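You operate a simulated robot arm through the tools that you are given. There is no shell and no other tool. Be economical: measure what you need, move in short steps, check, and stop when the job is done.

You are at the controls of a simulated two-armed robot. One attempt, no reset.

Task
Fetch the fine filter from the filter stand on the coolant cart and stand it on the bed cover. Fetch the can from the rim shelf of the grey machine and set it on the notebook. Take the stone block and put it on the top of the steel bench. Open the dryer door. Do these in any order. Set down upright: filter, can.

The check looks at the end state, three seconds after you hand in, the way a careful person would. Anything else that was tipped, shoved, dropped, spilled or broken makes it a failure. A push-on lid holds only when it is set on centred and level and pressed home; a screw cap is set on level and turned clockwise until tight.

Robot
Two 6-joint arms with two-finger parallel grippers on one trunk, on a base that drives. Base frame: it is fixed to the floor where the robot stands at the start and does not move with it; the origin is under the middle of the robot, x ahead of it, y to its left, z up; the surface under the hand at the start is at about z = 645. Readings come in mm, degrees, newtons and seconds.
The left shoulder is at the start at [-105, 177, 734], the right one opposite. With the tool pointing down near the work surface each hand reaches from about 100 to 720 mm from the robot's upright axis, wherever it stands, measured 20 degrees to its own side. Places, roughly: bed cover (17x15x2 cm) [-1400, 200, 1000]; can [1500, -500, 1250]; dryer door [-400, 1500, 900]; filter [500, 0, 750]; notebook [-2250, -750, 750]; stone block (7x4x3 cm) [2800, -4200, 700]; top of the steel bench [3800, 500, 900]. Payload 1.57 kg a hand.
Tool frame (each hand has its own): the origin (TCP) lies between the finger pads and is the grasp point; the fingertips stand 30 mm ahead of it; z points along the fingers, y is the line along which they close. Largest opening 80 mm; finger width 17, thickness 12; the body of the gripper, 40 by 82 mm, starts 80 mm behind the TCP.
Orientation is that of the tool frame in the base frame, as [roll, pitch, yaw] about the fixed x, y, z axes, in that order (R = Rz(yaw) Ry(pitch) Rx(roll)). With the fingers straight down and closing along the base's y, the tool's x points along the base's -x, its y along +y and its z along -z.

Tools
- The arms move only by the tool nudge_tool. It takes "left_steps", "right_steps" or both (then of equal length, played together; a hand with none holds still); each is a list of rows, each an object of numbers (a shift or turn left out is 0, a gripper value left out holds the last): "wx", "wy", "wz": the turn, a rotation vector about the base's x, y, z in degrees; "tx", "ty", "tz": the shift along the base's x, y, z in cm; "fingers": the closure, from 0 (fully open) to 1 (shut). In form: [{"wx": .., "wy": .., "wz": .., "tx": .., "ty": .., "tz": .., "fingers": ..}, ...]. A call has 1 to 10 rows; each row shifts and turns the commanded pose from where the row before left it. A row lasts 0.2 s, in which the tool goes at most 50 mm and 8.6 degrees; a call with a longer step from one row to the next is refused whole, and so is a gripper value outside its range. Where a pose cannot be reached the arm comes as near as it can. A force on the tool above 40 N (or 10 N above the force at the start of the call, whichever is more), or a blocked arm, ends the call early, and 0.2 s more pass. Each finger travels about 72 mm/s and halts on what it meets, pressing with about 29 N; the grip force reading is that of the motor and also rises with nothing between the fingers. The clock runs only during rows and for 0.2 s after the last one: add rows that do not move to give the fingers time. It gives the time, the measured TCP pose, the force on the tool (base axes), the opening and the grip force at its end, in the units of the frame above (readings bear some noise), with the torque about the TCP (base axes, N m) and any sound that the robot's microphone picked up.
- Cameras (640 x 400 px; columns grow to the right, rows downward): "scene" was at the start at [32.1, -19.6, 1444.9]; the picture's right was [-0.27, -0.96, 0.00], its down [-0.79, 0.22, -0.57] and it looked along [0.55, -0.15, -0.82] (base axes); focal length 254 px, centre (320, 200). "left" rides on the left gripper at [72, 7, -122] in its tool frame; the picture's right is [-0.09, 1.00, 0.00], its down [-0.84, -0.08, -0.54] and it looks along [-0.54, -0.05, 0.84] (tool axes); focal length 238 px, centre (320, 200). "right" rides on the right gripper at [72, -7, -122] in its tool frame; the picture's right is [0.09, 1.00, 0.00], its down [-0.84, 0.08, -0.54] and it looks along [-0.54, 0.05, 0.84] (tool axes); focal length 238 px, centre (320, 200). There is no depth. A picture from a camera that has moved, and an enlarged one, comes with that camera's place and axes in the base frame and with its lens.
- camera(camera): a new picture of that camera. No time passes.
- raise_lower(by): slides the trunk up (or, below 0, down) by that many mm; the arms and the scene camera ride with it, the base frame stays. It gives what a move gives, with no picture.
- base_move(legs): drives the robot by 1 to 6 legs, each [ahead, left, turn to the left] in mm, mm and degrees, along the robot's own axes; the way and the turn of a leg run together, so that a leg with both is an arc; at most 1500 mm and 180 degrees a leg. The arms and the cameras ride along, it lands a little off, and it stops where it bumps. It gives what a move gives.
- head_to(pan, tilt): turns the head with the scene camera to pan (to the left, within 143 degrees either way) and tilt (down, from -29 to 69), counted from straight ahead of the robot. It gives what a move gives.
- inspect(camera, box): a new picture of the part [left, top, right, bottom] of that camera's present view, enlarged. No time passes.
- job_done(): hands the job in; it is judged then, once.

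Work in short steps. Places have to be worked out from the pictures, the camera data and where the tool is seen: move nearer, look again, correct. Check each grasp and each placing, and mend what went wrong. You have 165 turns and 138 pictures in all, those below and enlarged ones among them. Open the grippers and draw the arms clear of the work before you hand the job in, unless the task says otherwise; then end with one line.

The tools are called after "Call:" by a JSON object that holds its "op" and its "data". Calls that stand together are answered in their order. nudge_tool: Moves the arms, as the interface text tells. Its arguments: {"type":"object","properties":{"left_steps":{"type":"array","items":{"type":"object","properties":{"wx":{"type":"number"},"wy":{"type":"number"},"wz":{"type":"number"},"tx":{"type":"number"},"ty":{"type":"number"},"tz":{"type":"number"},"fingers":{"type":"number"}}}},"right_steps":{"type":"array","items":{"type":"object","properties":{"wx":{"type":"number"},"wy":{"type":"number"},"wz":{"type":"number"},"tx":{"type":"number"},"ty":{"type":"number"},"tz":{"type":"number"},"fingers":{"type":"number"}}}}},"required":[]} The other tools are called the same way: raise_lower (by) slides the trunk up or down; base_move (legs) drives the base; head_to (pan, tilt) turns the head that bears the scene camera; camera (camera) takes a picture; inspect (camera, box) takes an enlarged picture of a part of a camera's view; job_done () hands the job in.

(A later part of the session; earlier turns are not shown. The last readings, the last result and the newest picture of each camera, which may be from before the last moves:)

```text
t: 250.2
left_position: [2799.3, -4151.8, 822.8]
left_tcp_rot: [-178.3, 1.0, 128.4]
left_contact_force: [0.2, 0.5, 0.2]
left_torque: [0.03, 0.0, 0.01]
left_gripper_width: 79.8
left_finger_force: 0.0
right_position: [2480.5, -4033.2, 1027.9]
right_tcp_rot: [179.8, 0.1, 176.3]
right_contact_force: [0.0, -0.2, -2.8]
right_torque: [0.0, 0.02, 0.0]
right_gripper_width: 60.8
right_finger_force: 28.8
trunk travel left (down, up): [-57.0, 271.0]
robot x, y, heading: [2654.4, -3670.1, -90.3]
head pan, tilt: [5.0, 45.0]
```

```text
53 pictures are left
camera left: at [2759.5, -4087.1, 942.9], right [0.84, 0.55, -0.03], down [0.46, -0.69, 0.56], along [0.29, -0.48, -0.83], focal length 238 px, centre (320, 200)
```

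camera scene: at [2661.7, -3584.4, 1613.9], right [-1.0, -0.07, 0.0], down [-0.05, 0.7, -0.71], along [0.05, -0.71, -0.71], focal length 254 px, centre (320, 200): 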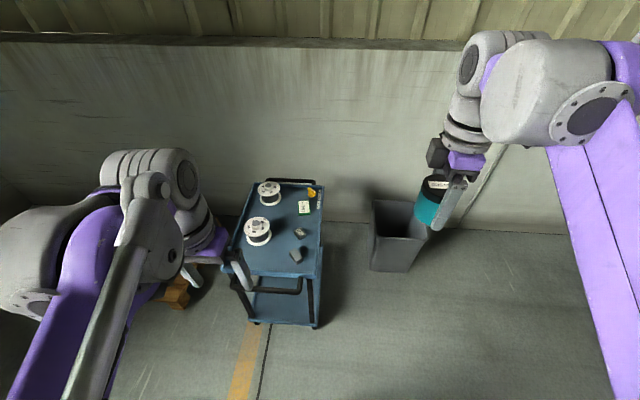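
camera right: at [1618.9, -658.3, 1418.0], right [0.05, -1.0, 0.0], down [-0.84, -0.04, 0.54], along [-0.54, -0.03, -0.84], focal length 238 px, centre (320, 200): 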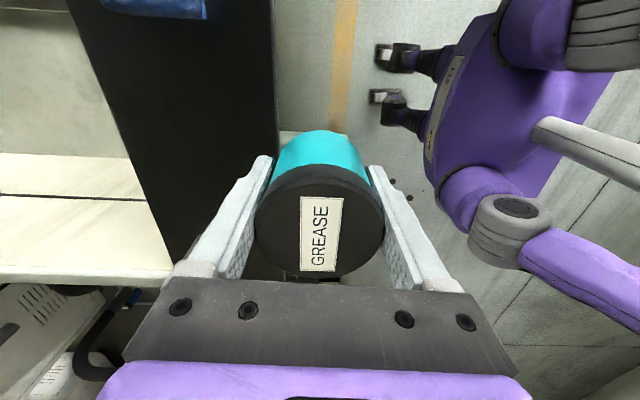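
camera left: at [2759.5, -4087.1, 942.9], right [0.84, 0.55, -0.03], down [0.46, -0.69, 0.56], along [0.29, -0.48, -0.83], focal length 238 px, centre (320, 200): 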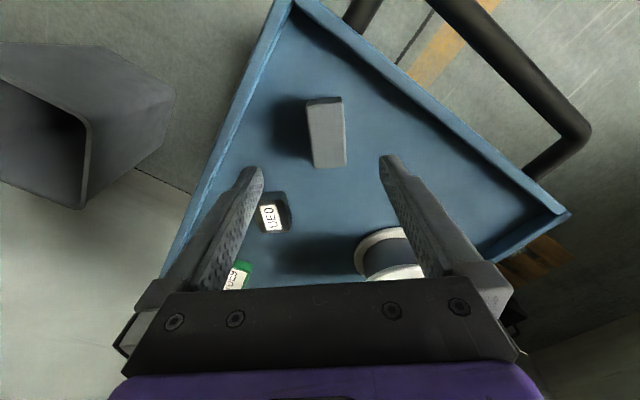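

Call:
{"op": "inspect", "data": {"camera": "left", "box": [270, 70, 400, 200]}}

```text
3.08 times, centred on (335, 135) of left
camera zoom: at [2759.5, -4087.1, 942.9], right [0.84, 0.55, -0.03], down [0.46, -0.69, 0.56], along [0.29, -0.48, -0.83], focal length 733 px, centre (274, 400)
```

zoom: 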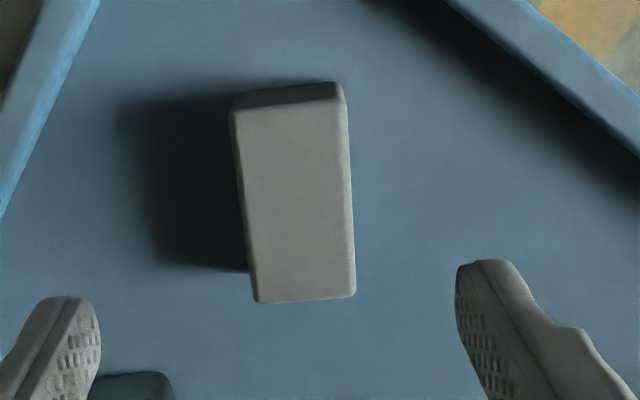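

The block's top is at z 680–700, centre about (2808, -4158). I descend to TCP z 712 straddling it, and look.

Call:
{"op": "nudge_tool", "data": {"left_steps": [{"tx": 0.9, "ty": -0.6, "tz": -3}, {"tz": -3}, {"tz": -3}, {"tz": -2}, {}]}}

Call:
{"op": "camera", "data": {"camera": "left"}}

```text
t: 251.1
left_position: [2808.6, -4157.6, 731.1]
left_tcp_rot: [-178.7, 0.9, 128.2]
left_contact_force: [-1.8, 1.8, 8.8]
left_torque: [0.39, -0.26, 0.13]
left_gripper_width: 79.5
left_finger_force: 0.2
right_position: [2482.6, -4033.4, 1029.0]
right_tcp_rot: [179.8, 0.0, 176.3]
right_contact_force: [0.3, -1.5, -1.8]
right_torque: [0.0, 0.02, -0.03]
right_gripper_width: 60.8
right_finger_force: 29.1
trunk travel left (down, up): [-57.0, 271.0]
robot x, y, heading: [2656.7, -3669.1, -90.8]
head pan, tilt: [5.0, 45.0]
stopped in row 4 (left hand): the force on the tool passed its limit at 98 N (the readings are from after the stop); the commanded pose is now the measured one
```

```text
51 pictures are left
camera left: at [2768.2, -4093.7, 851.2], right [0.84, 0.54, -0.02], down [0.46, -0.69, 0.56], along [0.29, -0.48, -0.83], focal length 238 px, centre (320, 200)
```

left: 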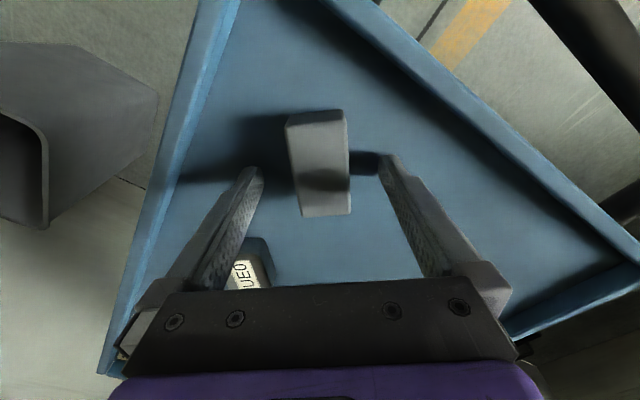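

The fingertips met the deck at z about 701, so the deck is higher than judged. The block is centred between the tips. I lift 4 mm and close.

Call:
{"op": "nudge_tool", "data": {"left_steps": [{"tz": 0.4}, {"fingers": 1}, {}, {}, {}, {}]}}

Call:
{"op": "camera", "data": {"camera": "left"}}

```text
t: 252.5
left_position: [2807.8, -4157.1, 734.2]
left_tcp_rot: [-178.6, 0.9, 128.3]
left_contact_force: [0.0, -0.5, 0.8]
left_torque: [0.07, -0.07, -0.03]
left_gripper_width: 33.4
left_finger_force: 28.2
right_position: [2480.8, -4034.1, 1027.8]
right_tcp_rot: [179.8, 0.0, 176.3]
right_contact_force: [1.1, 0.6, -2.0]
right_torque: [-0.04, -0.01, 0.04]
right_gripper_width: 60.8
right_finger_force: 28.4
trunk travel left (down, up): [-57.0, 271.0]
robot x, y, heading: [2654.7, -3666.7, -90.5]
head pan, tilt: [5.0, 45.0]
```

```text
50 pictures are left
camera left: at [2768.5, -4094.1, 854.5], right [0.84, 0.54, -0.02], down [0.46, -0.69, 0.56], along [0.29, -0.48, -0.83], focal length 238 px, centre (320, 200)
```

left: 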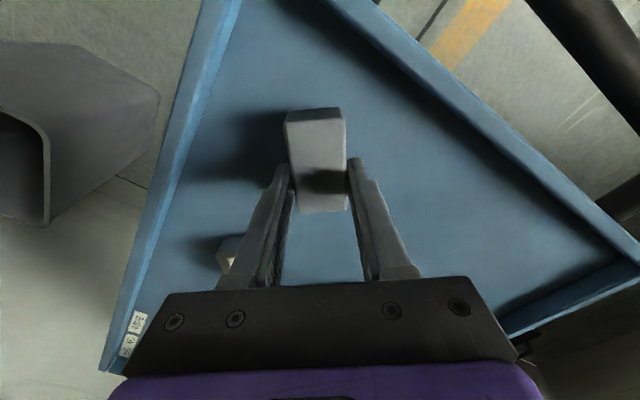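

Gripped at 33 mm. I lift and check.

Call:
{"op": "nudge_tool", "data": {"left_steps": [{"tz": 1}, {"tz": 3}, {"tz": 4}, {"tz": 4}, {"tz": 4}, {"ty": 4}, {"ty": 4}, {"ty": 4}, {"ty": 4}, {"ty": 4}]}}

Call:
{"op": "camera", "data": {"camera": "left"}}

Call:
{"op": "camera", "data": {"camera": "scene"}}

```text
t: 254.7
left_position: [2811.2, -3959.4, 894.4]
left_tcp_rot: [-178.6, 0.9, 128.3]
left_contact_force: [0.5, 0.3, -0.6]
left_torque: [0.0, -0.03, 0.0]
left_gripper_width: 33.5
left_finger_force: 29.1
right_position: [2481.5, -4034.1, 1027.6]
right_tcp_rot: [179.7, -0.1, 176.3]
right_contact_force: [-0.1, -0.4, -1.7]
right_torque: [0.0, -0.01, 0.01]
right_gripper_width: 61.0
right_finger_force: 29.4
trunk travel left (down, up): [-57.0, 271.0]
robot x, y, heading: [2653.5, -3668.0, -90.4]
head pan, tilt: [5.0, 45.0]
```

```text
49 pictures are left
camera left: at [2771.1, -3894.7, 1015.1], right [0.84, 0.54, -0.02], down [0.46, -0.69, 0.56], along [0.29, -0.48, -0.83], focal length 238 px, centre (320, 200)
```

left: 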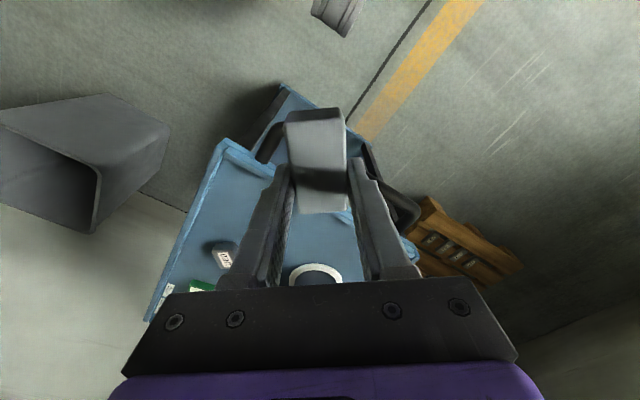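

```text
48 pictures are left
camera scene: at [2660.4, -3744.5, 1332.7], right [-1.0, -0.08, 0.0], down [-0.05, 0.7, -0.71], along [0.05, -0.71, -0.71], focal length 254 px, centre (320, 200)
```

scene: 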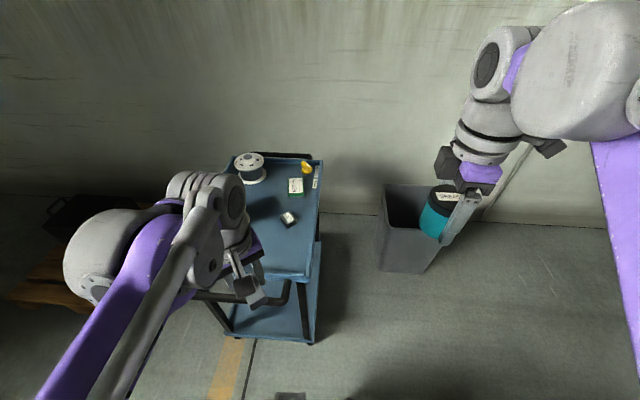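

The stone is held. I raise the trunk, back away, turn round and drive north between the blue panel and the grinder.

Call:
{"op": "base_move", "data": {"legs": [[-400, 0, 0], [0, 0, 90], [0, 0, 90], [1300, -250, 0], [1300, 0, 0]]}}

Call:
{"op": "raise_lower", "data": {"by": 220}}

Call:
{"op": "head_to", "data": {"pan": -25, "tilt": 20}}

Call:
{"op": "camera", "data": {"camera": "scene"}}

```text
t: 277.3
left_position: [2705.7, -366.3, 892.8]
left_tcp_rot: [-178.6, 1.0, -48.8]
left_contact_force: [0.3, -0.2, -1.9]
left_torque: [0.07, -0.02, 0.05]
left_gripper_width: 33.5
left_finger_force: 29.1
right_position: [3031.0, -275.7, 1027.0]
right_tcp_rot: [179.8, 0.1, -0.9]
right_contact_force: [0.5, -0.2, -1.9]
right_torque: [0.04, 0.02, 0.0]
right_gripper_width: 60.5
right_finger_force: 29.2
trunk travel left (down, up): [-57.0, 271.0]
robot x, y, heading: [2875.0, -651.5, 92.2]
head pan, tilt: [5.0, 45.0]
```

```text
t: 279.6
left_position: [2705.5, -366.9, 1114.7]
left_tcp_rot: [-178.6, 0.9, -48.9]
left_contact_force: [-0.8, 0.5, -1.2]
left_torque: [0.01, 0.03, -0.01]
left_gripper_width: 33.1
left_finger_force: 29.3
right_position: [3031.2, -275.6, 1246.9]
right_tcp_rot: [179.8, 0.0, -0.9]
right_contact_force: [0.3, 0.2, -1.3]
right_torque: [0.04, 0.01, 0.0]
right_gripper_width: 61.0
right_finger_force: 28.5
trunk travel left (down, up): [-277.0, 51.0]
robot x, y, heading: [2876.6, -649.4, 92.3]
head pan, tilt: [5.0, 45.0]
```

```text
t: 280.6
left_position: [2706.5, -365.0, 1113.7]
left_tcp_rot: [-178.6, 0.9, -48.9]
left_contact_force: [0.2, 0.2, -1.8]
left_torque: [-0.01, 0.03, -0.01]
left_gripper_width: 33.2
left_finger_force: 29.4
right_position: [3032.1, -275.6, 1247.5]
right_tcp_rot: [179.8, 0.0, -1.0]
right_contact_force: [0.8, 0.3, -2.4]
right_torque: [0.01, -0.02, 0.05]
right_gripper_width: 60.7
right_finger_force: 29.3
trunk travel left (down, up): [-277.0, 51.0]
robot x, y, heading: [2877.1, -647.3, 92.4]
head pan, tilt: [-25.0, 20.0]
```

```text
47 pictures are left
camera scene: at [2913.0, -605.0, 1600.0], right [0.92, -0.39, 0.0], down [-0.13, -0.32, -0.94], along [0.36, 0.87, -0.34], focal length 254 px, centre (320, 200)
```

scene: 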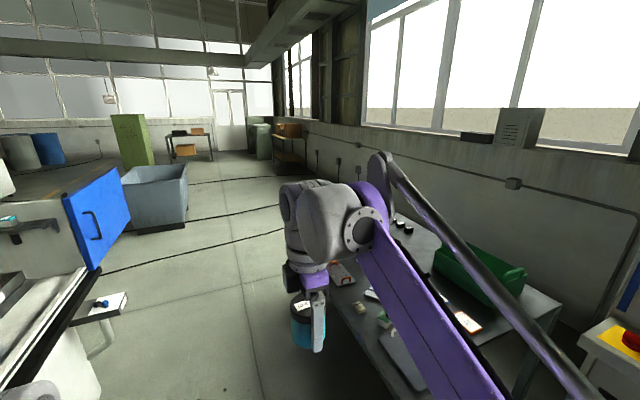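

The steel bench is ahead to the right. I drive alongside it and turn to face it.

Call:
{"op": "base_move", "data": {"legs": [[650, 150, 0], [0, 0, -92]]}}

Call:
{"op": "head_to", "data": {"pan": 0, "tilt": 40}}

Call:
{"op": "camera", "data": {"camera": "scene"}}

```text
t: 288.0
left_position: [2998.2, 149.5, 1114.7]
left_tcp_rot: [-178.6, 0.9, -140.1]
left_contact_force: [0.0, -1.0, -0.6]
left_torque: [0.01, -0.02, 0.0]
left_gripper_width: 33.3
left_finger_force: 28.8
right_position: [3082.0, -177.7, 1247.5]
right_tcp_rot: [179.8, 0.1, -92.0]
right_contact_force: [0.9, -0.5, -2.3]
right_torque: [0.02, -0.03, -0.04]
right_gripper_width: 60.7
right_finger_force: 28.7
trunk travel left (down, up): [-277.0, 51.0]
robot x, y, heading: [2709.3, -14.9, 1.3]
head pan, tilt: [-25.0, 20.0]
```

```text
t: 288.9
left_position: [2997.6, 152.2, 1114.8]
left_tcp_rot: [-178.5, 1.0, -140.1]
left_contact_force: [-0.3, -0.1, -1.5]
left_torque: [-0.03, 0.01, -0.04]
left_gripper_width: 33.5
left_finger_force: 28.9
right_position: [3082.0, -177.1, 1247.0]
right_tcp_rot: [179.8, 0.0, -92.0]
right_contact_force: [-0.3, -1.2, -2.2]
right_torque: [0.0, 0.02, 0.0]
right_gripper_width: 60.4
right_finger_force: 29.1
trunk travel left (down, up): [-277.0, 51.0]
robot x, y, heading: [2711.7, -11.6, 0.8]
head pan, tilt: [0.0, 40.0]
```

```text
46 pictures are left
camera scene: at [2754.1, -13.5, 1568.7], right [0.02, -1.0, 0.0], down [-0.64, -0.01, -0.77], along [0.77, 0.01, -0.64], focal length 254 px, centre (320, 200)
```

scene: 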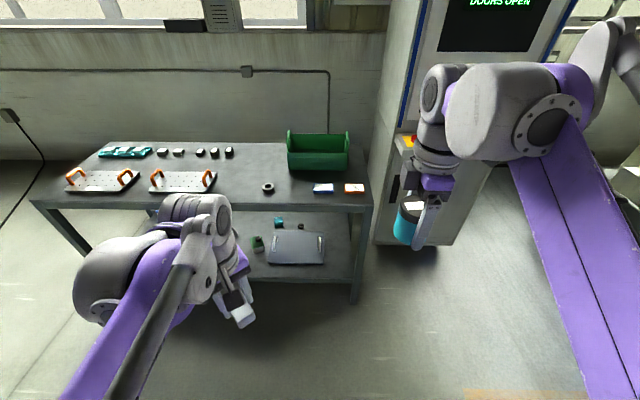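

A free spot on the bench top lies between the nut and the cards, around (3640, 100). I drive ahead 420 mm and look again.

Call:
{"op": "base_move", "data": {"legs": [[420, 0, -1]]}}

Call:
{"op": "head_to", "data": {"pan": 5, "tilt": 50}}

Call:
{"op": "camera", "data": {"camera": "scene"}}

Call:
{"op": "camera", "data": {"camera": "left"}}

```text
t: 291.5
left_position: [3409.3, 154.8, 1114.5]
left_tcp_rot: [-178.6, 0.9, -140.7]
left_contact_force: [-0.4, 0.3, -0.4]
left_torque: [0.02, 0.0, 0.0]
left_gripper_width: 33.3
left_finger_force: 28.3
right_position: [3488.9, -174.9, 1247.2]
right_tcp_rot: [179.8, 0.0, -92.6]
right_contact_force: [0.9, 0.2, -1.9]
right_torque: [-0.01, -0.06, 0.01]
right_gripper_width: 60.7
right_finger_force: 29.2
trunk travel left (down, up): [-277.0, 51.0]
robot x, y, heading: [3119.6, -5.2, 0.5]
head pan, tilt: [0.0, 40.0]
```

```text
t: 292.2
left_position: [3409.0, 153.7, 1114.6]
left_tcp_rot: [-178.6, 0.9, -140.6]
left_contact_force: [1.1, 0.6, -1.3]
left_torque: [0.01, -0.01, 0.0]
left_gripper_width: 33.4
left_finger_force: 29.2
right_position: [3489.0, -174.3, 1247.5]
right_tcp_rot: [179.8, -0.1, -92.6]
right_contact_force: [-0.3, 0.0, -2.2]
right_torque: [-0.01, 0.01, -0.01]
right_gripper_width: 60.4
right_finger_force: 29.3
trunk travel left (down, up): [-277.0, 51.0]
robot x, y, heading: [3116.6, -8.4, 0.4]
head pan, tilt: [5.0, 50.0]
```

```text
45 pictures are left
camera scene: at [3155.4, -1.2, 1554.5], right [0.1, -1.0, 0.0], down [-0.76, -0.07, -0.64], along [0.64, 0.06, -0.77], focal length 254 px, centre (320, 200)
```

scene: 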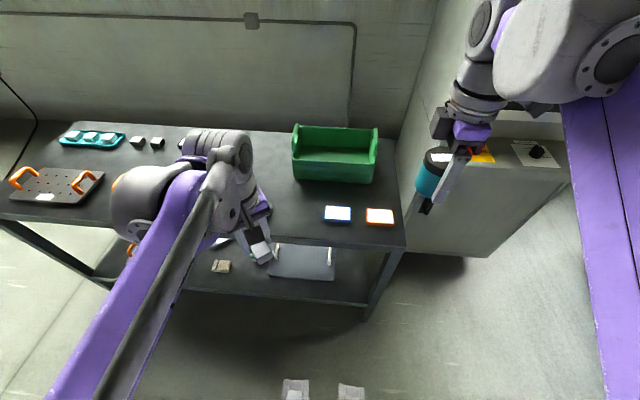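

```text
44 pictures are left
camera left: at [3344.5, 114.5, 1234.9], right [-0.56, 0.83, -0.02], down [0.68, 0.48, 0.56], along [0.47, 0.3, -0.83], focal length 238 px, centre (320, 200)
```

left: 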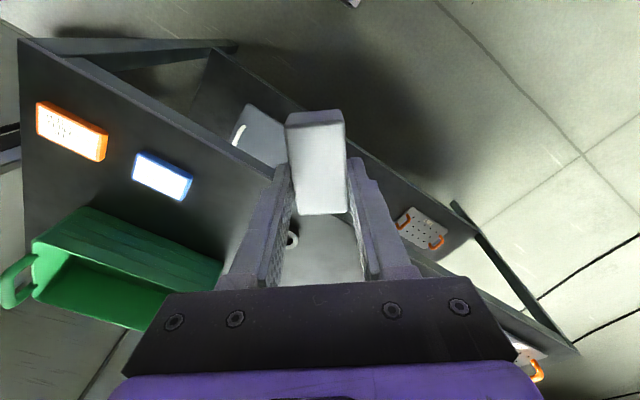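

The bench top comes out at z about 875–885. I move the stone over (3640, 120) and descend to z about 945.

Call:
{"op": "nudge_tool", "data": {"left_steps": [{"tx": 4.5, "ty": -0.6}, {"tx": 4.5, "ty": -0.6}, {"tx": 4.5, "ty": -0.6}, {"tx": 4.5, "ty": -0.6}, {"tx": 4.5, "ty": -0.6}, {"tz": -4}, {"tz": -4}, {"tz": -4}, {"tz": -3}, {"tz": -2}]}}

Call:
{"op": "camera", "data": {"camera": "left"}}

```text
t: 294.4
left_position: [3633.9, 122.8, 945.0]
left_tcp_rot: [-178.6, 0.9, -140.6]
left_contact_force: [0.3, 0.2, -1.2]
left_torque: [0.02, 0.01, -0.02]
left_gripper_width: 33.2
left_finger_force: 29.2
right_position: [3490.8, -173.8, 1248.6]
right_tcp_rot: [179.8, 0.0, -92.5]
right_contact_force: [-0.8, 0.0, -2.8]
right_torque: [-0.02, -0.01, -0.01]
right_gripper_width: 60.5
right_finger_force: 29.3
trunk travel left (down, up): [-277.0, 51.0]
robot x, y, heading: [3117.8, -7.3, 0.5]
head pan, tilt: [5.0, 50.0]
```

```text
43 pictures are left
camera left: at [3569.8, 84.6, 1065.8], right [-0.56, 0.83, -0.02], down [0.68, 0.48, 0.56], along [0.47, 0.3, -0.83], focal length 238 px, centre (320, 200)
```

left: 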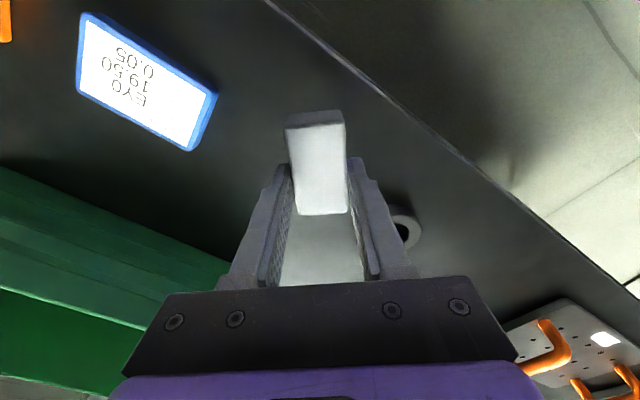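

The spot is clear. I lower gently to contact.

Call:
{"op": "nudge_tool", "data": {"left_steps": [{"tz": -1.2}, {"tz": -0.8}, {"tz": -0.4}, {}]}}

Call:
{"op": "nudge_tool", "data": {"left_steps": [{"tz": -0.3}, {"tz": -0.3}, {}]}}

Call:
{"op": "nudge_tool", "data": {"left_steps": [{"tz": -0.3}, {"tz": -0.3}, {}]}}

```text
t: 295.4
left_position: [3635.8, 125.1, 920.0]
left_tcp_rot: [-178.5, 0.9, -140.6]
left_contact_force: [-0.1, -0.1, -1.5]
left_torque: [0.03, 0.06, -0.03]
left_gripper_width: 33.5
left_finger_force: 28.9
right_position: [3489.8, -174.7, 1247.2]
right_tcp_rot: [179.8, -0.1, -92.6]
right_contact_force: [-0.3, 0.7, -1.0]
right_torque: [0.0, 0.0, -0.02]
right_gripper_width: 60.4
right_finger_force: 28.9
trunk travel left (down, up): [-277.0, 51.0]
robot x, y, heading: [3118.4, -7.1, 0.6]
head pan, tilt: [5.0, 50.0]
```

```text
t: 296.2
left_position: [3634.6, 123.6, 916.1]
left_tcp_rot: [-178.7, 0.9, -140.6]
left_contact_force: [-0.1, -0.5, -1.3]
left_torque: [0.01, -0.01, -0.01]
left_gripper_width: 33.3
left_finger_force: 29.1
right_position: [3490.1, -173.5, 1247.4]
right_tcp_rot: [179.8, 0.0, -92.5]
right_contact_force: [-0.3, 0.0, -1.7]
right_torque: [0.01, 0.0, 0.01]
right_gripper_width: 60.6
right_finger_force: 29.1
trunk travel left (down, up): [-277.0, 51.0]
robot x, y, heading: [3118.6, -9.9, 0.5]
head pan, tilt: [5.0, 50.0]
```

```text
t: 297.0
left_position: [3633.0, 125.6, 909.3]
left_tcp_rot: [-178.6, 1.0, -140.7]
left_contact_force: [-1.4, -0.2, -1.0]
left_torque: [-0.01, -0.03, -0.04]
left_gripper_width: 33.2
left_finger_force: 29.0
right_position: [3489.1, -174.4, 1247.6]
right_tcp_rot: [179.7, 0.0, -92.6]
right_contact_force: [-0.9, 0.3, -2.2]
right_torque: [0.0, 0.03, 0.02]
right_gripper_width: 60.6
right_finger_force: 28.7
trunk travel left (down, up): [-277.0, 51.0]
robot x, y, heading: [3119.6, -9.9, 0.6]
head pan, tilt: [5.0, 50.0]
```

No contact yet; I continue.

Call:
{"op": "nudge_tool", "data": {"left_steps": [{"tz": -0.3}, {"tz": -0.3}, {}]}}

Call:
{"op": "nudge_tool", "data": {"left_steps": [{"tz": -0.2}, {"tz": -0.2}, {}]}}

```text
t: 297.8
left_position: [3633.4, 124.1, 902.7]
left_tcp_rot: [-178.6, 0.9, -140.6]
left_contact_force: [0.7, 0.2, -1.5]
left_torque: [0.02, 0.01, 0.01]
left_gripper_width: 33.2
left_finger_force: 29.4
right_position: [3489.6, -174.6, 1248.6]
right_tcp_rot: [179.8, 0.0, -92.6]
right_contact_force: [1.0, 0.2, -1.8]
right_torque: [0.03, 0.04, 0.0]
right_gripper_width: 60.3
right_finger_force: 29.3
trunk travel left (down, up): [-277.0, 51.0]
robot x, y, heading: [3121.6, -6.4, 0.5]
head pan, tilt: [5.0, 50.0]
```

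```text
t: 298.6
left_position: [3633.7, 124.2, 897.9]
left_tcp_rot: [-178.6, 0.9, -140.6]
left_contact_force: [-0.1, -0.1, -2.0]
left_torque: [0.0, 0.0, 0.0]
left_gripper_width: 33.5
left_finger_force: 29.0
right_position: [3489.2, -174.9, 1246.3]
right_tcp_rot: [179.8, 0.0, -92.6]
right_contact_force: [0.4, 0.2, -1.4]
right_torque: [0.01, -0.02, 0.0]
right_gripper_width: 60.6
right_finger_force: 29.1
trunk travel left (down, up): [-277.0, 51.0]
robot x, y, heading: [3120.1, -10.2, 0.7]
head pan, tilt: [5.0, 50.0]
```

Call:
{"op": "inspect", "data": {"camera": "left", "box": [220, 80, 440, 260]}}

Call:
{"op": "nudge_tool", "data": {"left_steps": [{"tz": -0.2}, {"tz": -0.2}, {"tz": -0.2}, {}]}}

```text
2.22 times, centred on (330, 170) of left
camera zoom: at [3569.0, 84.9, 1018.1], right [-0.56, 0.83, -0.02], down [0.68, 0.48, 0.56], along [0.47, 0.3, -0.83], focal length 530 px, centre (298, 267)
```

zoom: 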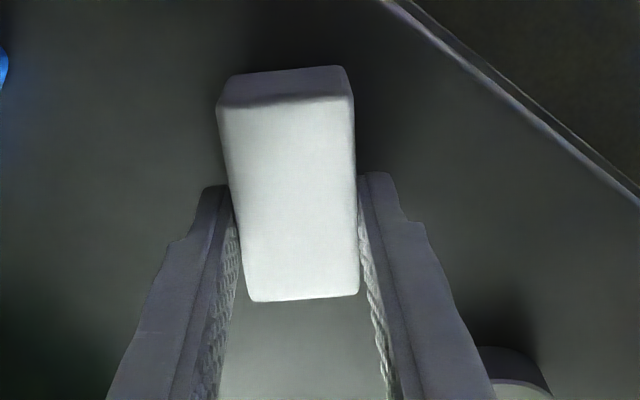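

```text
t: 299.6
left_position: [3633.9, 124.6, 893.4]
left_tcp_rot: [-178.6, 1.0, -140.5]
left_contact_force: [3.2, 1.3, 21.4]
left_torque: [0.32, 0.13, 0.01]
left_gripper_width: 33.4
left_finger_force: 29.2
right_position: [3487.7, -175.0, 1247.0]
right_tcp_rot: [179.9, 0.1, -92.5]
right_contact_force: [-0.6, 0.1, -1.8]
right_torque: [0.04, -0.01, -0.02]
right_gripper_width: 60.3
right_finger_force: 29.2
trunk travel left (down, up): [-277.0, 51.0]
robot x, y, heading: [3120.6, -12.2, 0.5]
head pan, tilt: [5.0, 50.0]
```

Contact at TCP z 893. I ease up slightly, release, and rise.

Call:
{"op": "nudge_tool", "data": {"left_steps": [{"tz": 0.15}, {"fingers": 0}, {}, {}, {}, {"tz": 2}, {"tz": 3}, {"tz": 4}, {"tz": 4}, {"tz": 4}]}}

Call:
{"op": "camera", "data": {"camera": "left"}}

```text
t: 301.8
left_position: [3633.5, 121.5, 1063.7]
left_tcp_rot: [-178.6, 0.9, -140.6]
left_contact_force: [-0.4, -0.3, 0.4]
left_torque: [-0.01, -0.05, 0.0]
left_gripper_width: 80.1
left_finger_force: 0.0
right_position: [3489.2, -175.0, 1246.0]
right_tcp_rot: [179.8, 0.0, -92.5]
right_contact_force: [0.4, -0.4, -3.1]
right_torque: [0.0, -0.02, 0.04]
right_gripper_width: 60.6
right_finger_force: 28.6
trunk travel left (down, up): [-277.0, 51.0]
robot x, y, heading: [3118.0, -9.6, 0.7]
head pan, tilt: [5.0, 50.0]
```

```text
41 pictures are left
camera left: at [3569.3, 83.0, 1184.0], right [-0.56, 0.83, -0.02], down [0.68, 0.48, 0.56], along [0.47, 0.3, -0.83], focal length 238 px, centre (320, 200)
```

left: 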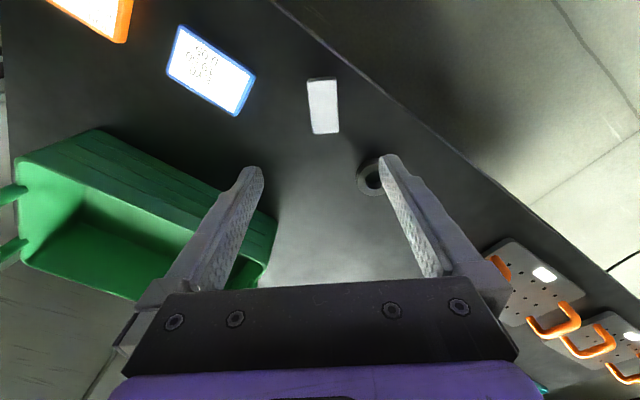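

The stone is placed upright on the bench. I retract the left hand and start the drive to the notebook.

Call:
{"op": "nudge_tool", "data": {"left_steps": [{"tx": -4}, {"tx": -4}, {"tx": -4}, {"tx": -4}, {"tx": -4, "tz": 2}, {"tx": -3, "tz": 3}]}}

Call:
{"op": "base_move", "data": {"legs": [[-350, 0, 0], [0, 0, -91], [1500, 0, 0], [350, 0, 0], [0, 0, -90]]}}

Call:
{"op": "head_to", "data": {"pan": 0, "tilt": 15}}

Call:
{"op": "camera", "data": {"camera": "scene"}}

```text
t: 303.2
left_position: [3402.0, 120.7, 1115.8]
left_tcp_rot: [-178.6, 1.0, -140.6]
left_contact_force: [0.0, -0.7, -0.9]
left_torque: [-0.03, -0.03, -0.01]
left_gripper_width: 80.2
left_finger_force: 0.1
right_position: [3487.4, -175.0, 1247.0]
right_tcp_rot: [179.9, 0.0, -92.7]
right_contact_force: [0.0, -0.1, -2.3]
right_torque: [0.01, -0.03, -0.02]
right_gripper_width: 60.6
right_finger_force: 28.8
trunk travel left (down, up): [-277.0, 51.0]
robot x, y, heading: [3120.0, -7.0, 0.5]
head pan, tilt: [5.0, 50.0]
```

```text
t: 322.0
left_position: [2429.9, -2017.8, 1116.6]
left_tcp_rot: [-178.6, 1.0, 41.2]
left_contact_force: [0.7, 0.2, -0.4]
left_torque: [-0.01, -0.03, 0.03]
left_gripper_width: 79.9
left_finger_force: 0.1
right_position: [2333.7, -1725.0, 1247.4]
right_tcp_rot: [179.9, 0.0, 89.1]
right_contact_force: [-0.5, -0.6, -1.4]
right_torque: [-0.03, 0.0, -0.02]
right_gripper_width: 60.2
right_finger_force: 29.5
trunk travel left (down, up): [-277.0, 51.0]
robot x, y, heading: [2707.4, -1883.0, -178.0]
head pan, tilt: [5.0, 50.0]
```

```text
t: 323.0
left_position: [2428.8, -2017.8, 1115.9]
left_tcp_rot: [-178.6, 0.8, 41.2]
left_contact_force: [0.4, -0.1, -0.6]
left_torque: [0.0, -0.03, -0.02]
left_gripper_width: 80.2
left_finger_force: 0.1
right_position: [2333.4, -1725.0, 1248.3]
right_tcp_rot: [179.8, 0.0, 89.1]
right_contact_force: [-0.5, 0.1, -1.4]
right_torque: [-0.02, 0.03, 0.02]
right_gripper_width: 60.3
right_finger_force: 29.2
trunk travel left (down, up): [-277.0, 51.0]
robot x, y, heading: [2707.4, -1878.5, -177.7]
head pan, tilt: [0.0, 15.0]
```

```text
40 pictures are left
camera scene: at [2655.0, -1882.7, 1608.1], right [-0.04, 1.0, 0.0], down [0.26, 0.01, -0.97], along [-0.96, -0.04, -0.26], focal length 254 px, centre (320, 200)
```

scene: 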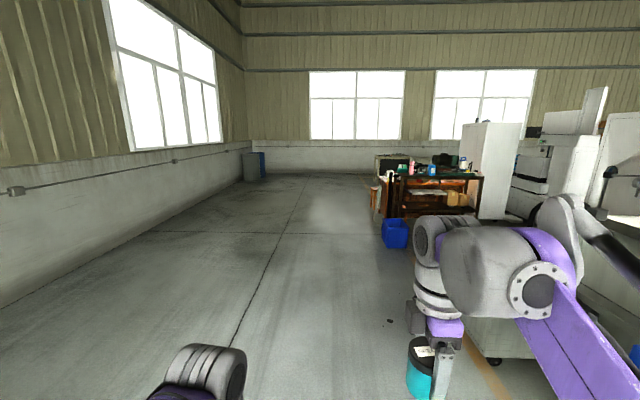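

The way west is clear. I drive on to about x -1350.

Call:
{"op": "base_move", "data": {"legs": [[0, 0, -2.3], [1500, 0, 0], [1500, 0, 0], [1050, 0, 0]]}}

Call:
{"op": "head_to", "data": {"pan": -55, "tilt": 30}}

Call:
{"op": "camera", "data": {"camera": "scene"}}

```text
t: 342.9
left_position: [-1644.5, -2019.6, 1115.1]
left_tcp_rot: [-178.6, 0.9, 39.1]
left_contact_force: [0.5, -0.4, 0.2]
left_torque: [-0.03, 0.01, 0.01]
left_gripper_width: 80.1
left_finger_force: 0.0
right_position: [-1727.8, -1723.8, 1247.7]
right_tcp_rot: [179.7, 0.0, 87.2]
right_contact_force: [1.6, 0.2, -2.7]
right_torque: [0.01, -0.03, 0.0]
right_gripper_width: 60.3
right_finger_force: 29.3
trunk travel left (down, up): [-277.0, 51.0]
robot x, y, heading: [-1361.7, -1891.0, -179.6]
head pan, tilt: [0.0, 15.0]
```

```text
t: 344.2
left_position: [-1643.4, -2021.0, 1117.1]
left_tcp_rot: [-178.7, 1.0, 39.1]
left_contact_force: [0.4, -0.2, 0.9]
left_torque: [-0.02, 0.0, -0.01]
left_gripper_width: 79.8
left_finger_force: 0.1
right_position: [-1728.6, -1724.9, 1248.2]
right_tcp_rot: [179.8, 0.1, 87.1]
right_contact_force: [0.8, -0.4, -1.5]
right_torque: [-0.01, 0.02, 0.0]
right_gripper_width: 60.5
right_finger_force: 29.0
trunk travel left (down, up): [-277.0, 51.0]
robot x, y, heading: [-1358.3, -1894.4, -179.8]
head pan, tilt: [-55.0, 30.0]
```

```text
39 pictures are left
camera scene: at [-1371.7, -1819.0, 1584.0], right [0.82, 0.58, 0.0], down [0.29, -0.41, -0.87], along [-0.5, 0.71, -0.5], focal length 254 px, centre (320, 200)
```

scene: 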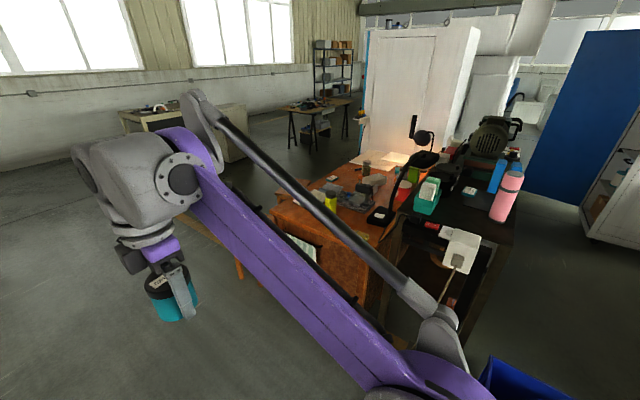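

The desk is ahead to the right. I drive to x about -2350 and turn to face it.

Call:
{"op": "base_move", "data": {"legs": [[1000, 0, 0], [0, 0, -90], [200, 0, 0]]}}

Call:
{"op": "head_to", "data": {"pan": 0, "tilt": 35}}

Call:
{"op": "camera", "data": {"camera": "scene"}}

```text
t: 354.4
left_position: [-2486.1, -1430.3, 1115.2]
left_tcp_rot: [-178.6, 0.9, -49.7]
left_contact_force: [-0.4, 0.2, -0.1]
left_torque: [-0.01, 0.0, 0.02]
left_gripper_width: 79.9
left_finger_force: 0.0
right_position: [-2192.0, -1339.4, 1246.9]
right_tcp_rot: [179.9, 0.0, -1.8]
right_contact_force: [0.7, 0.6, -2.6]
right_torque: [0.0, -0.05, 0.03]
right_gripper_width: 60.5
right_finger_force: 29.3
trunk travel left (down, up): [-277.0, 51.0]
robot x, y, heading: [-2351.0, -1713.3, 91.6]
head pan, tilt: [-55.0, 30.0]
```

```text
t: 355.6
left_position: [-2485.9, -1430.8, 1114.7]
left_tcp_rot: [-178.7, 0.9, -49.7]
left_contact_force: [0.2, 0.7, 1.0]
left_torque: [-0.01, 0.01, -0.03]
left_gripper_width: 79.8
left_finger_force: 0.2
right_position: [-2194.0, -1341.3, 1247.3]
right_tcp_rot: [179.8, 0.0, -1.7]
right_contact_force: [-0.5, 0.6, -1.9]
right_torque: [0.03, -0.05, 0.0]
right_gripper_width: 60.3
right_finger_force: 29.3
trunk travel left (down, up): [-277.0, 51.0]
robot x, y, heading: [-2356.1, -1708.9, 91.6]
head pan, tilt: [0.0, 35.0]
```

```text
38 pictures are left
camera scene: at [-2354.6, -1665.2, 1576.2], right [1.0, 0.03, 0.0], down [0.01, -0.57, -0.82], along [-0.02, 0.82, -0.57], focal length 254 px, centre (320, 200)
```

scene: 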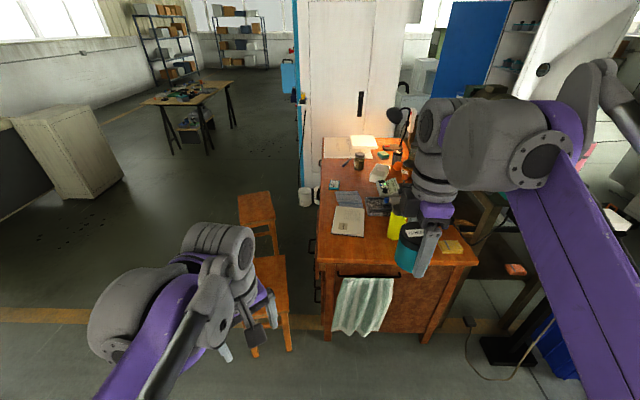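

Call:
{"op": "inspect", "data": {"camera": "scene", "box": [300, 140, 480, 290]}}

```text
2.67 times, centred on (390, 215) of scene
camera zoom: at [-2354.6, -1665.2, 1576.2], right [1.0, 0.03, 0.0], down [0.01, -0.57, -0.82], along [-0.02, 0.82, -0.57], focal length 678 px, centre (133, 160)
```

zoom: 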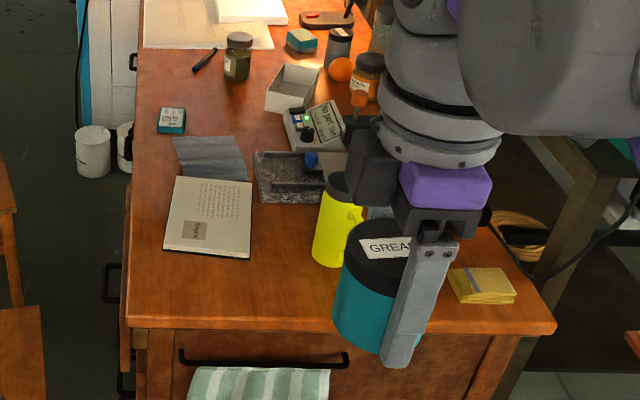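

The booklet at about (-2240, -680) matches the notebook. I drive closer, to about (-2400, -1290), and lower the trunk.

Call:
{"op": "base_move", "data": {"legs": [[0, 0, -1.5], [410, 45, 0]]}}

Call:
{"op": "raise_lower", "data": {"by": -130}}

Call:
{"op": "head_to", "data": {"pan": -5, "tilt": 50}}

Call:
{"op": "camera", "data": {"camera": "scene"}}

Call:
{"op": "camera", "data": {"camera": "right"}}

```text
t: 358.5
left_position: [-2522.2, -1018.6, 1115.9]
left_tcp_rot: [-178.7, 0.8, -51.2]
left_contact_force: [0.1, 0.3, 0.4]
left_torque: [-0.02, 0.01, 0.01]
left_gripper_width: 79.9
left_finger_force: 0.1
right_position: [-2226.0, -936.4, 1247.7]
right_tcp_rot: [179.7, 0.0, -3.0]
right_contact_force: [0.6, 0.0, -1.4]
right_torque: [0.02, -0.01, -0.01]
right_gripper_width: 60.4
right_finger_force: 28.4
trunk travel left (down, up): [-277.0, 51.0]
robot x, y, heading: [-2394.3, -1302.1, 90.2]
head pan, tilt: [0.0, 35.0]
```

```text
t: 360.1
left_position: [-2522.3, -1018.2, 986.2]
left_tcp_rot: [-178.6, 1.0, -51.1]
left_contact_force: [-0.1, -0.5, 0.1]
left_torque: [0.01, -0.02, 0.0]
left_gripper_width: 79.9
left_finger_force: 0.0
right_position: [-2226.8, -935.5, 1117.3]
right_tcp_rot: [179.7, -0.1, -3.1]
right_contact_force: [0.1, 0.4, -1.7]
right_torque: [0.01, -0.02, 0.03]
right_gripper_width: 60.5
right_finger_force: 29.0
trunk travel left (down, up): [-147.0, 181.0]
robot x, y, heading: [-2400.8, -1302.9, 90.1]
head pan, tilt: [0.0, 35.0]
```

```text
t: 360.9
left_position: [-2523.2, -1017.8, 985.8]
left_tcp_rot: [-178.6, 0.9, -51.2]
left_contact_force: [0.0, 1.2, 0.3]
left_torque: [0.0, -0.07, 0.03]
left_gripper_width: 79.6
left_finger_force: 0.1
right_position: [-2226.8, -936.6, 1118.4]
right_tcp_rot: [179.8, 0.0, -3.0]
right_contact_force: [-0.2, 0.0, -2.2]
right_torque: [0.01, -0.05, 0.01]
right_gripper_width: 60.5
right_finger_force: 29.3
trunk travel left (down, up): [-147.0, 181.0]
robot x, y, heading: [-2397.7, -1306.8, 90.1]
head pan, tilt: [-5.0, 50.0]
```

```text
36 pictures are left
camera scene: at [-2390.2, -1258.8, 1424.2], right [1.0, -0.09, 0.0], down [-0.07, -0.76, -0.64], along [0.06, 0.64, -0.77], focal length 254 px, centre (320, 200)
```

scene: 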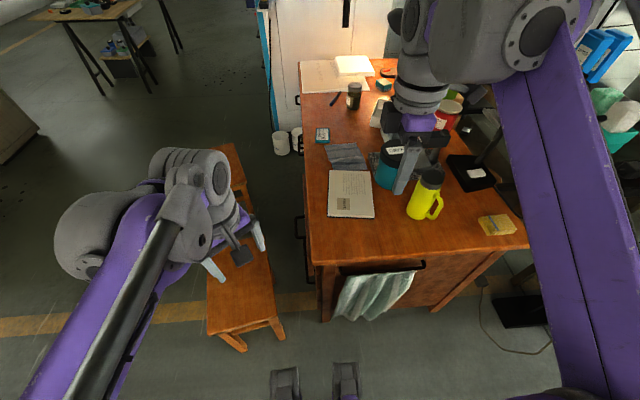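

```text
35 pictures are left
camera right: at [-2155.1, -932.9, 1238.8], right [0.04, -1.0, 0.0], down [-0.84, -0.03, 0.54], along [-0.54, -0.02, -0.84], focal length 238 px, centre (320, 200)
```

right: 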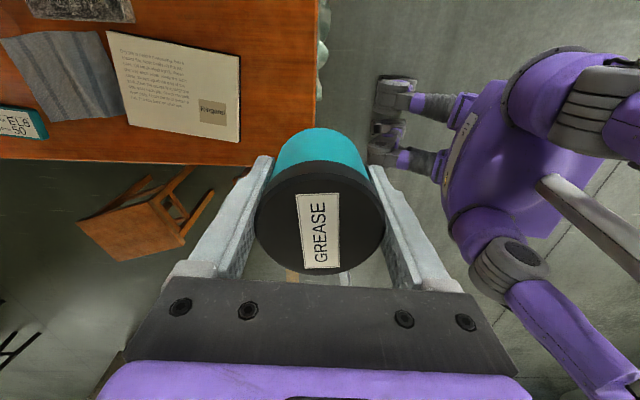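

Notebook centre about (-2227, -682), top z about 765. I lower the can to about z 960 and move it over the notebook.

Call:
{"op": "nudge_tool", "data": {"right_steps": [{"tz": -4}, {"tz": -4}, {"tz": -4, "ty": 3}, {"tz": -4, "ty": 3}, {"ty": 4}, {"ty": 4}, {"ty": 4}, {"ty": 4}, {"ty": 3.4}, {}]}}

Call:
{"op": "camera", "data": {"camera": "right"}}

Call:
{"op": "camera", "data": {"camera": "scene"}}

```text
t: 363.1
left_position: [-2523.0, -1018.7, 986.1]
left_tcp_rot: [-178.6, 0.9, -51.1]
left_contact_force: [0.1, 0.0, -0.2]
left_torque: [0.0, 0.01, 0.0]
left_gripper_width: 80.2
left_finger_force: 0.1
right_position: [-2226.4, -703.1, 944.9]
right_tcp_rot: [179.8, 0.0, -3.1]
right_contact_force: [-0.3, 0.3, -2.6]
right_torque: [-0.03, 0.0, -0.03]
right_gripper_width: 60.6
right_finger_force: 29.2
right hand out of reach, approached as far as the arm can: row 9
trunk travel left (down, up): [-147.0, 181.0]
robot x, y, heading: [-2399.9, -1305.0, 89.8]
head pan, tilt: [-5.0, 50.0]
```

```text
34 pictures are left
camera right: at [-2155.1, -700.1, 1066.1], right [0.04, -1.0, 0.0], down [-0.84, -0.03, 0.54], along [-0.54, -0.02, -0.84], focal length 238 px, centre (320, 200)
```

right: 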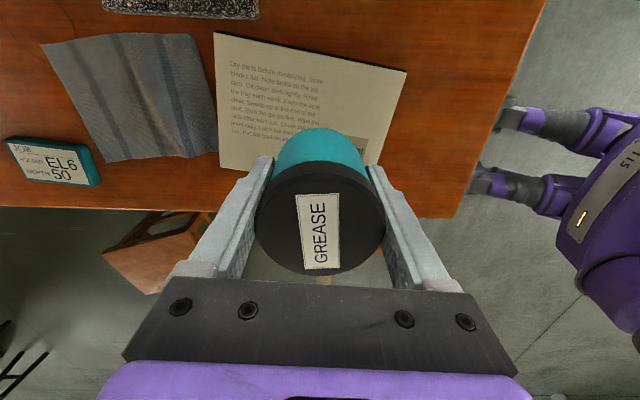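

```text
33 pictures are left
camera scene: at [-2390.3, -1259.0, 1424.2], right [1.0, -0.09, 0.0], down [-0.07, -0.76, -0.64], along [0.06, 0.64, -0.77], focal length 254 px, centre (320, 200)
```

scene: 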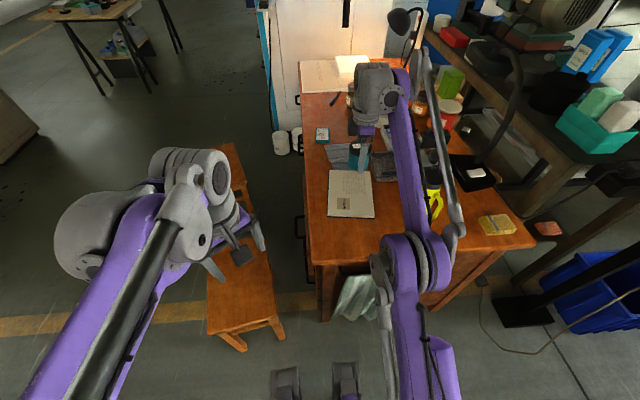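

The hand is already nearly over the notebook's centre (x -2230, y about -692). I descend to about z 822 with +8 mm in y.

Call:
{"op": "nudge_tool", "data": {"right_steps": [{"tz": -3, "ty": 0.4}, {"tz": -3, "ty": 0.4}, {"tz": -2.5}, {"tz": -2}, {"tz": -1.5}, {}]}}

Call:
{"op": "camera", "data": {"camera": "right"}}

Call:
{"op": "inspect", "data": {"camera": "scene", "box": [300, 80, 500, 280]}}

```text
t: 364.5
left_position: [-2522.8, -1018.0, 986.1]
left_tcp_rot: [-178.6, 1.0, -51.1]
left_contact_force: [0.5, 0.1, -0.6]
left_torque: [0.01, 0.0, 0.0]
left_gripper_width: 80.0
left_finger_force: 0.1
right_position: [-2226.8, -694.7, 825.2]
right_tcp_rot: [179.8, 0.0, -3.2]
right_contact_force: [-0.1, 0.1, -3.0]
right_torque: [-0.01, 0.02, 0.01]
right_gripper_width: 60.4
right_finger_force: 28.7
trunk travel left (down, up): [-147.0, 181.0]
robot x, y, heading: [-2395.3, -1305.6, 90.0]
head pan, tilt: [-5.0, 50.0]
```

```text
32 pictures are left
camera right: at [-2155.3, -691.9, 946.0], right [0.04, -1.0, 0.0], down [-0.84, -0.03, 0.54], along [-0.54, -0.02, -0.84], focal length 238 px, centre (320, 200)
```

right: 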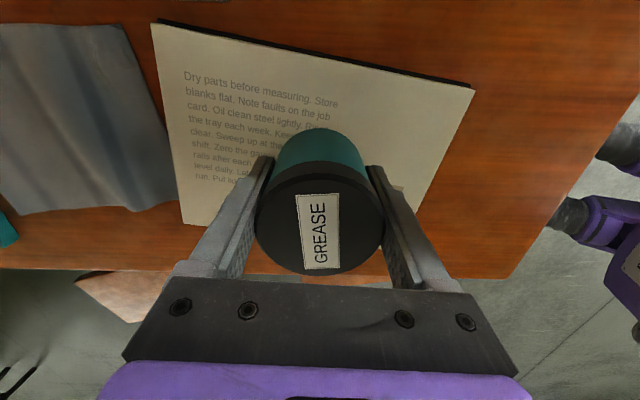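

```text
2.00 times, centred on (400, 180) of scene
camera zoom: at [-2390.2, -1258.8, 1424.1], right [1.0, -0.09, 0.0], down [-0.07, -0.76, -0.64], along [0.06, 0.64, -0.77], focal length 508 px, centre (160, 240)
```

zoom: 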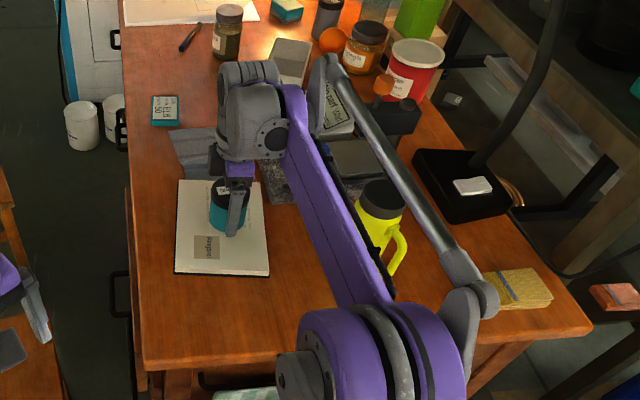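

The can is centred over the notebook. I lower gently to contact.

Call:
{"op": "nudge_tool", "data": {"right_steps": [{"tz": -0.6}, {"tz": -0.3}, {"tz": -0.3}, {}]}}

Call:
{"op": "nudge_tool", "data": {"right_steps": [{"tz": -0.2}, {"tz": -0.2}, {}]}}

Call:
{"op": "nudge_tool", "data": {"right_steps": [{"tz": -0.2}, {"tz": -0.2}, {}]}}

```text
t: 365.5
left_position: [-2523.6, -1018.4, 986.2]
left_tcp_rot: [-178.6, 0.9, -51.1]
left_contact_force: [0.6, 0.3, 0.4]
left_torque: [0.04, 0.02, -0.02]
left_gripper_width: 80.1
left_finger_force: 0.1
right_position: [-2225.4, -695.6, 813.6]
right_tcp_rot: [179.8, -0.1, -3.0]
right_contact_force: [0.0, -0.1, -1.9]
right_torque: [-0.02, 0.02, 0.01]
right_gripper_width: 60.3
right_finger_force: 29.1
trunk travel left (down, up): [-147.0, 181.0]
robot x, y, heading: [-2393.4, -1304.3, 90.0]
head pan, tilt: [-5.0, 50.0]
```

```text
t: 366.3
left_position: [-2522.4, -1019.1, 986.2]
left_tcp_rot: [-178.6, 1.0, -51.2]
left_contact_force: [0.4, -0.2, -0.3]
left_torque: [-0.01, -0.02, 0.01]
left_gripper_width: 79.8
left_finger_force: 0.1
right_position: [-2225.3, -694.3, 809.3]
right_tcp_rot: [179.7, 0.0, -3.2]
right_contact_force: [0.1, -1.0, -2.2]
right_torque: [0.03, -0.01, 0.03]
right_gripper_width: 60.5
right_finger_force: 29.3
trunk travel left (down, up): [-147.0, 181.0]
robot x, y, heading: [-2396.1, -1299.8, 90.0]
head pan, tilt: [-5.0, 50.0]
```

```text
t: 367.1
left_position: [-2523.3, -1019.7, 986.4]
left_tcp_rot: [-178.5, 0.9, -51.2]
left_contact_force: [0.1, 0.1, -0.4]
left_torque: [0.02, 0.0, -0.01]
left_gripper_width: 79.9
left_finger_force: 0.1
right_position: [-2226.0, -696.3, 807.4]
right_tcp_rot: [179.9, 0.1, -3.1]
right_contact_force: [3.2, 7.6, 21.1]
right_torque: [-0.11, -0.15, 0.01]
right_gripper_width: 60.5
right_finger_force: 29.0
trunk travel left (down, up): [-147.0, 181.0]
robot x, y, heading: [-2395.5, -1303.2, 90.1]
head pan, tilt: [-5.0, 50.0]
```

Contact at z 807. I ease up 2 mm, open, and rise straight up.

Call:
{"op": "nudge_tool", "data": {"right_steps": [{"tz": 0.2}, {"fingers": 0.15}, {}, {"fingers": 0}, {}, {}]}}

Call:
{"op": "nudge_tool", "data": {"right_steps": [{"tz": 1}, {"tz": 2}, {"tz": 3}, {"tz": 3}, {"tz": 3}, {}]}}

Call:
{"op": "camera", "data": {"camera": "right"}}

Call:
{"op": "inspect", "data": {"camera": "scene", "box": [300, 80, 500, 280]}}

```text
t: 368.5
left_position: [-2522.5, -1019.0, 985.3]
left_tcp_rot: [-178.5, 0.9, -51.2]
left_contact_force: [0.2, 0.3, 0.5]
left_torque: [-0.02, -0.02, -0.04]
left_gripper_width: 79.9
left_finger_force: 0.1
right_position: [-2226.1, -695.8, 807.9]
right_tcp_rot: [179.9, 0.1, -3.2]
right_contact_force: [-0.4, 0.3, -0.9]
right_torque: [0.0, 0.02, -0.02]
right_gripper_width: 80.1
right_finger_force: 0.0
trunk travel left (down, up): [-147.0, 181.0]
robot x, y, heading: [-2396.8, -1302.7, 89.7]
head pan, tilt: [-5.0, 50.0]
```

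```text
t: 369.9
left_position: [-2523.0, -1019.0, 986.0]
left_tcp_rot: [-178.6, 0.9, -51.2]
left_contact_force: [0.4, -0.3, 0.2]
left_torque: [0.0, 0.01, -0.01]
left_gripper_width: 80.1
left_finger_force: 0.0
right_position: [-2225.6, -695.7, 925.5]
right_tcp_rot: [179.8, 0.0, -3.2]
right_contact_force: [0.2, -0.3, -0.1]
right_torque: [0.02, 0.02, 0.0]
right_gripper_width: 79.9
right_finger_force: 0.1
trunk travel left (down, up): [-147.0, 181.0]
robot x, y, heading: [-2395.9, -1306.6, 90.2]
head pan, tilt: [-5.0, 50.0]
```

```text
30 pictures are left
camera right: at [-2154.0, -692.7, 1047.0], right [0.04, -1.0, 0.0], down [-0.84, -0.03, 0.54], along [-0.54, -0.02, -0.84], focal length 238 px, centre (320, 200)
```

right: 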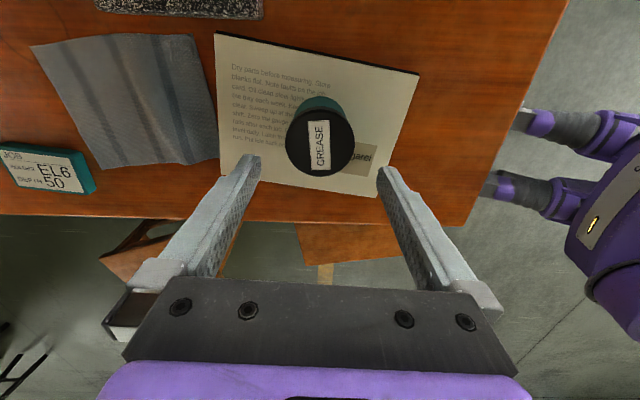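

```text
2.00 times, centred on (400, 180) of scene
camera zoom: at [-2390.3, -1259.0, 1424.1], right [1.0, -0.09, 0.0], down [-0.07, -0.76, -0.64], along [0.06, 0.64, -0.77], focal length 508 px, centre (160, 240)
```

zoom: 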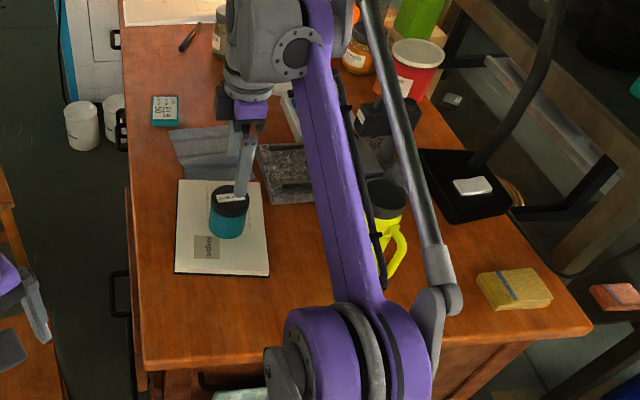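

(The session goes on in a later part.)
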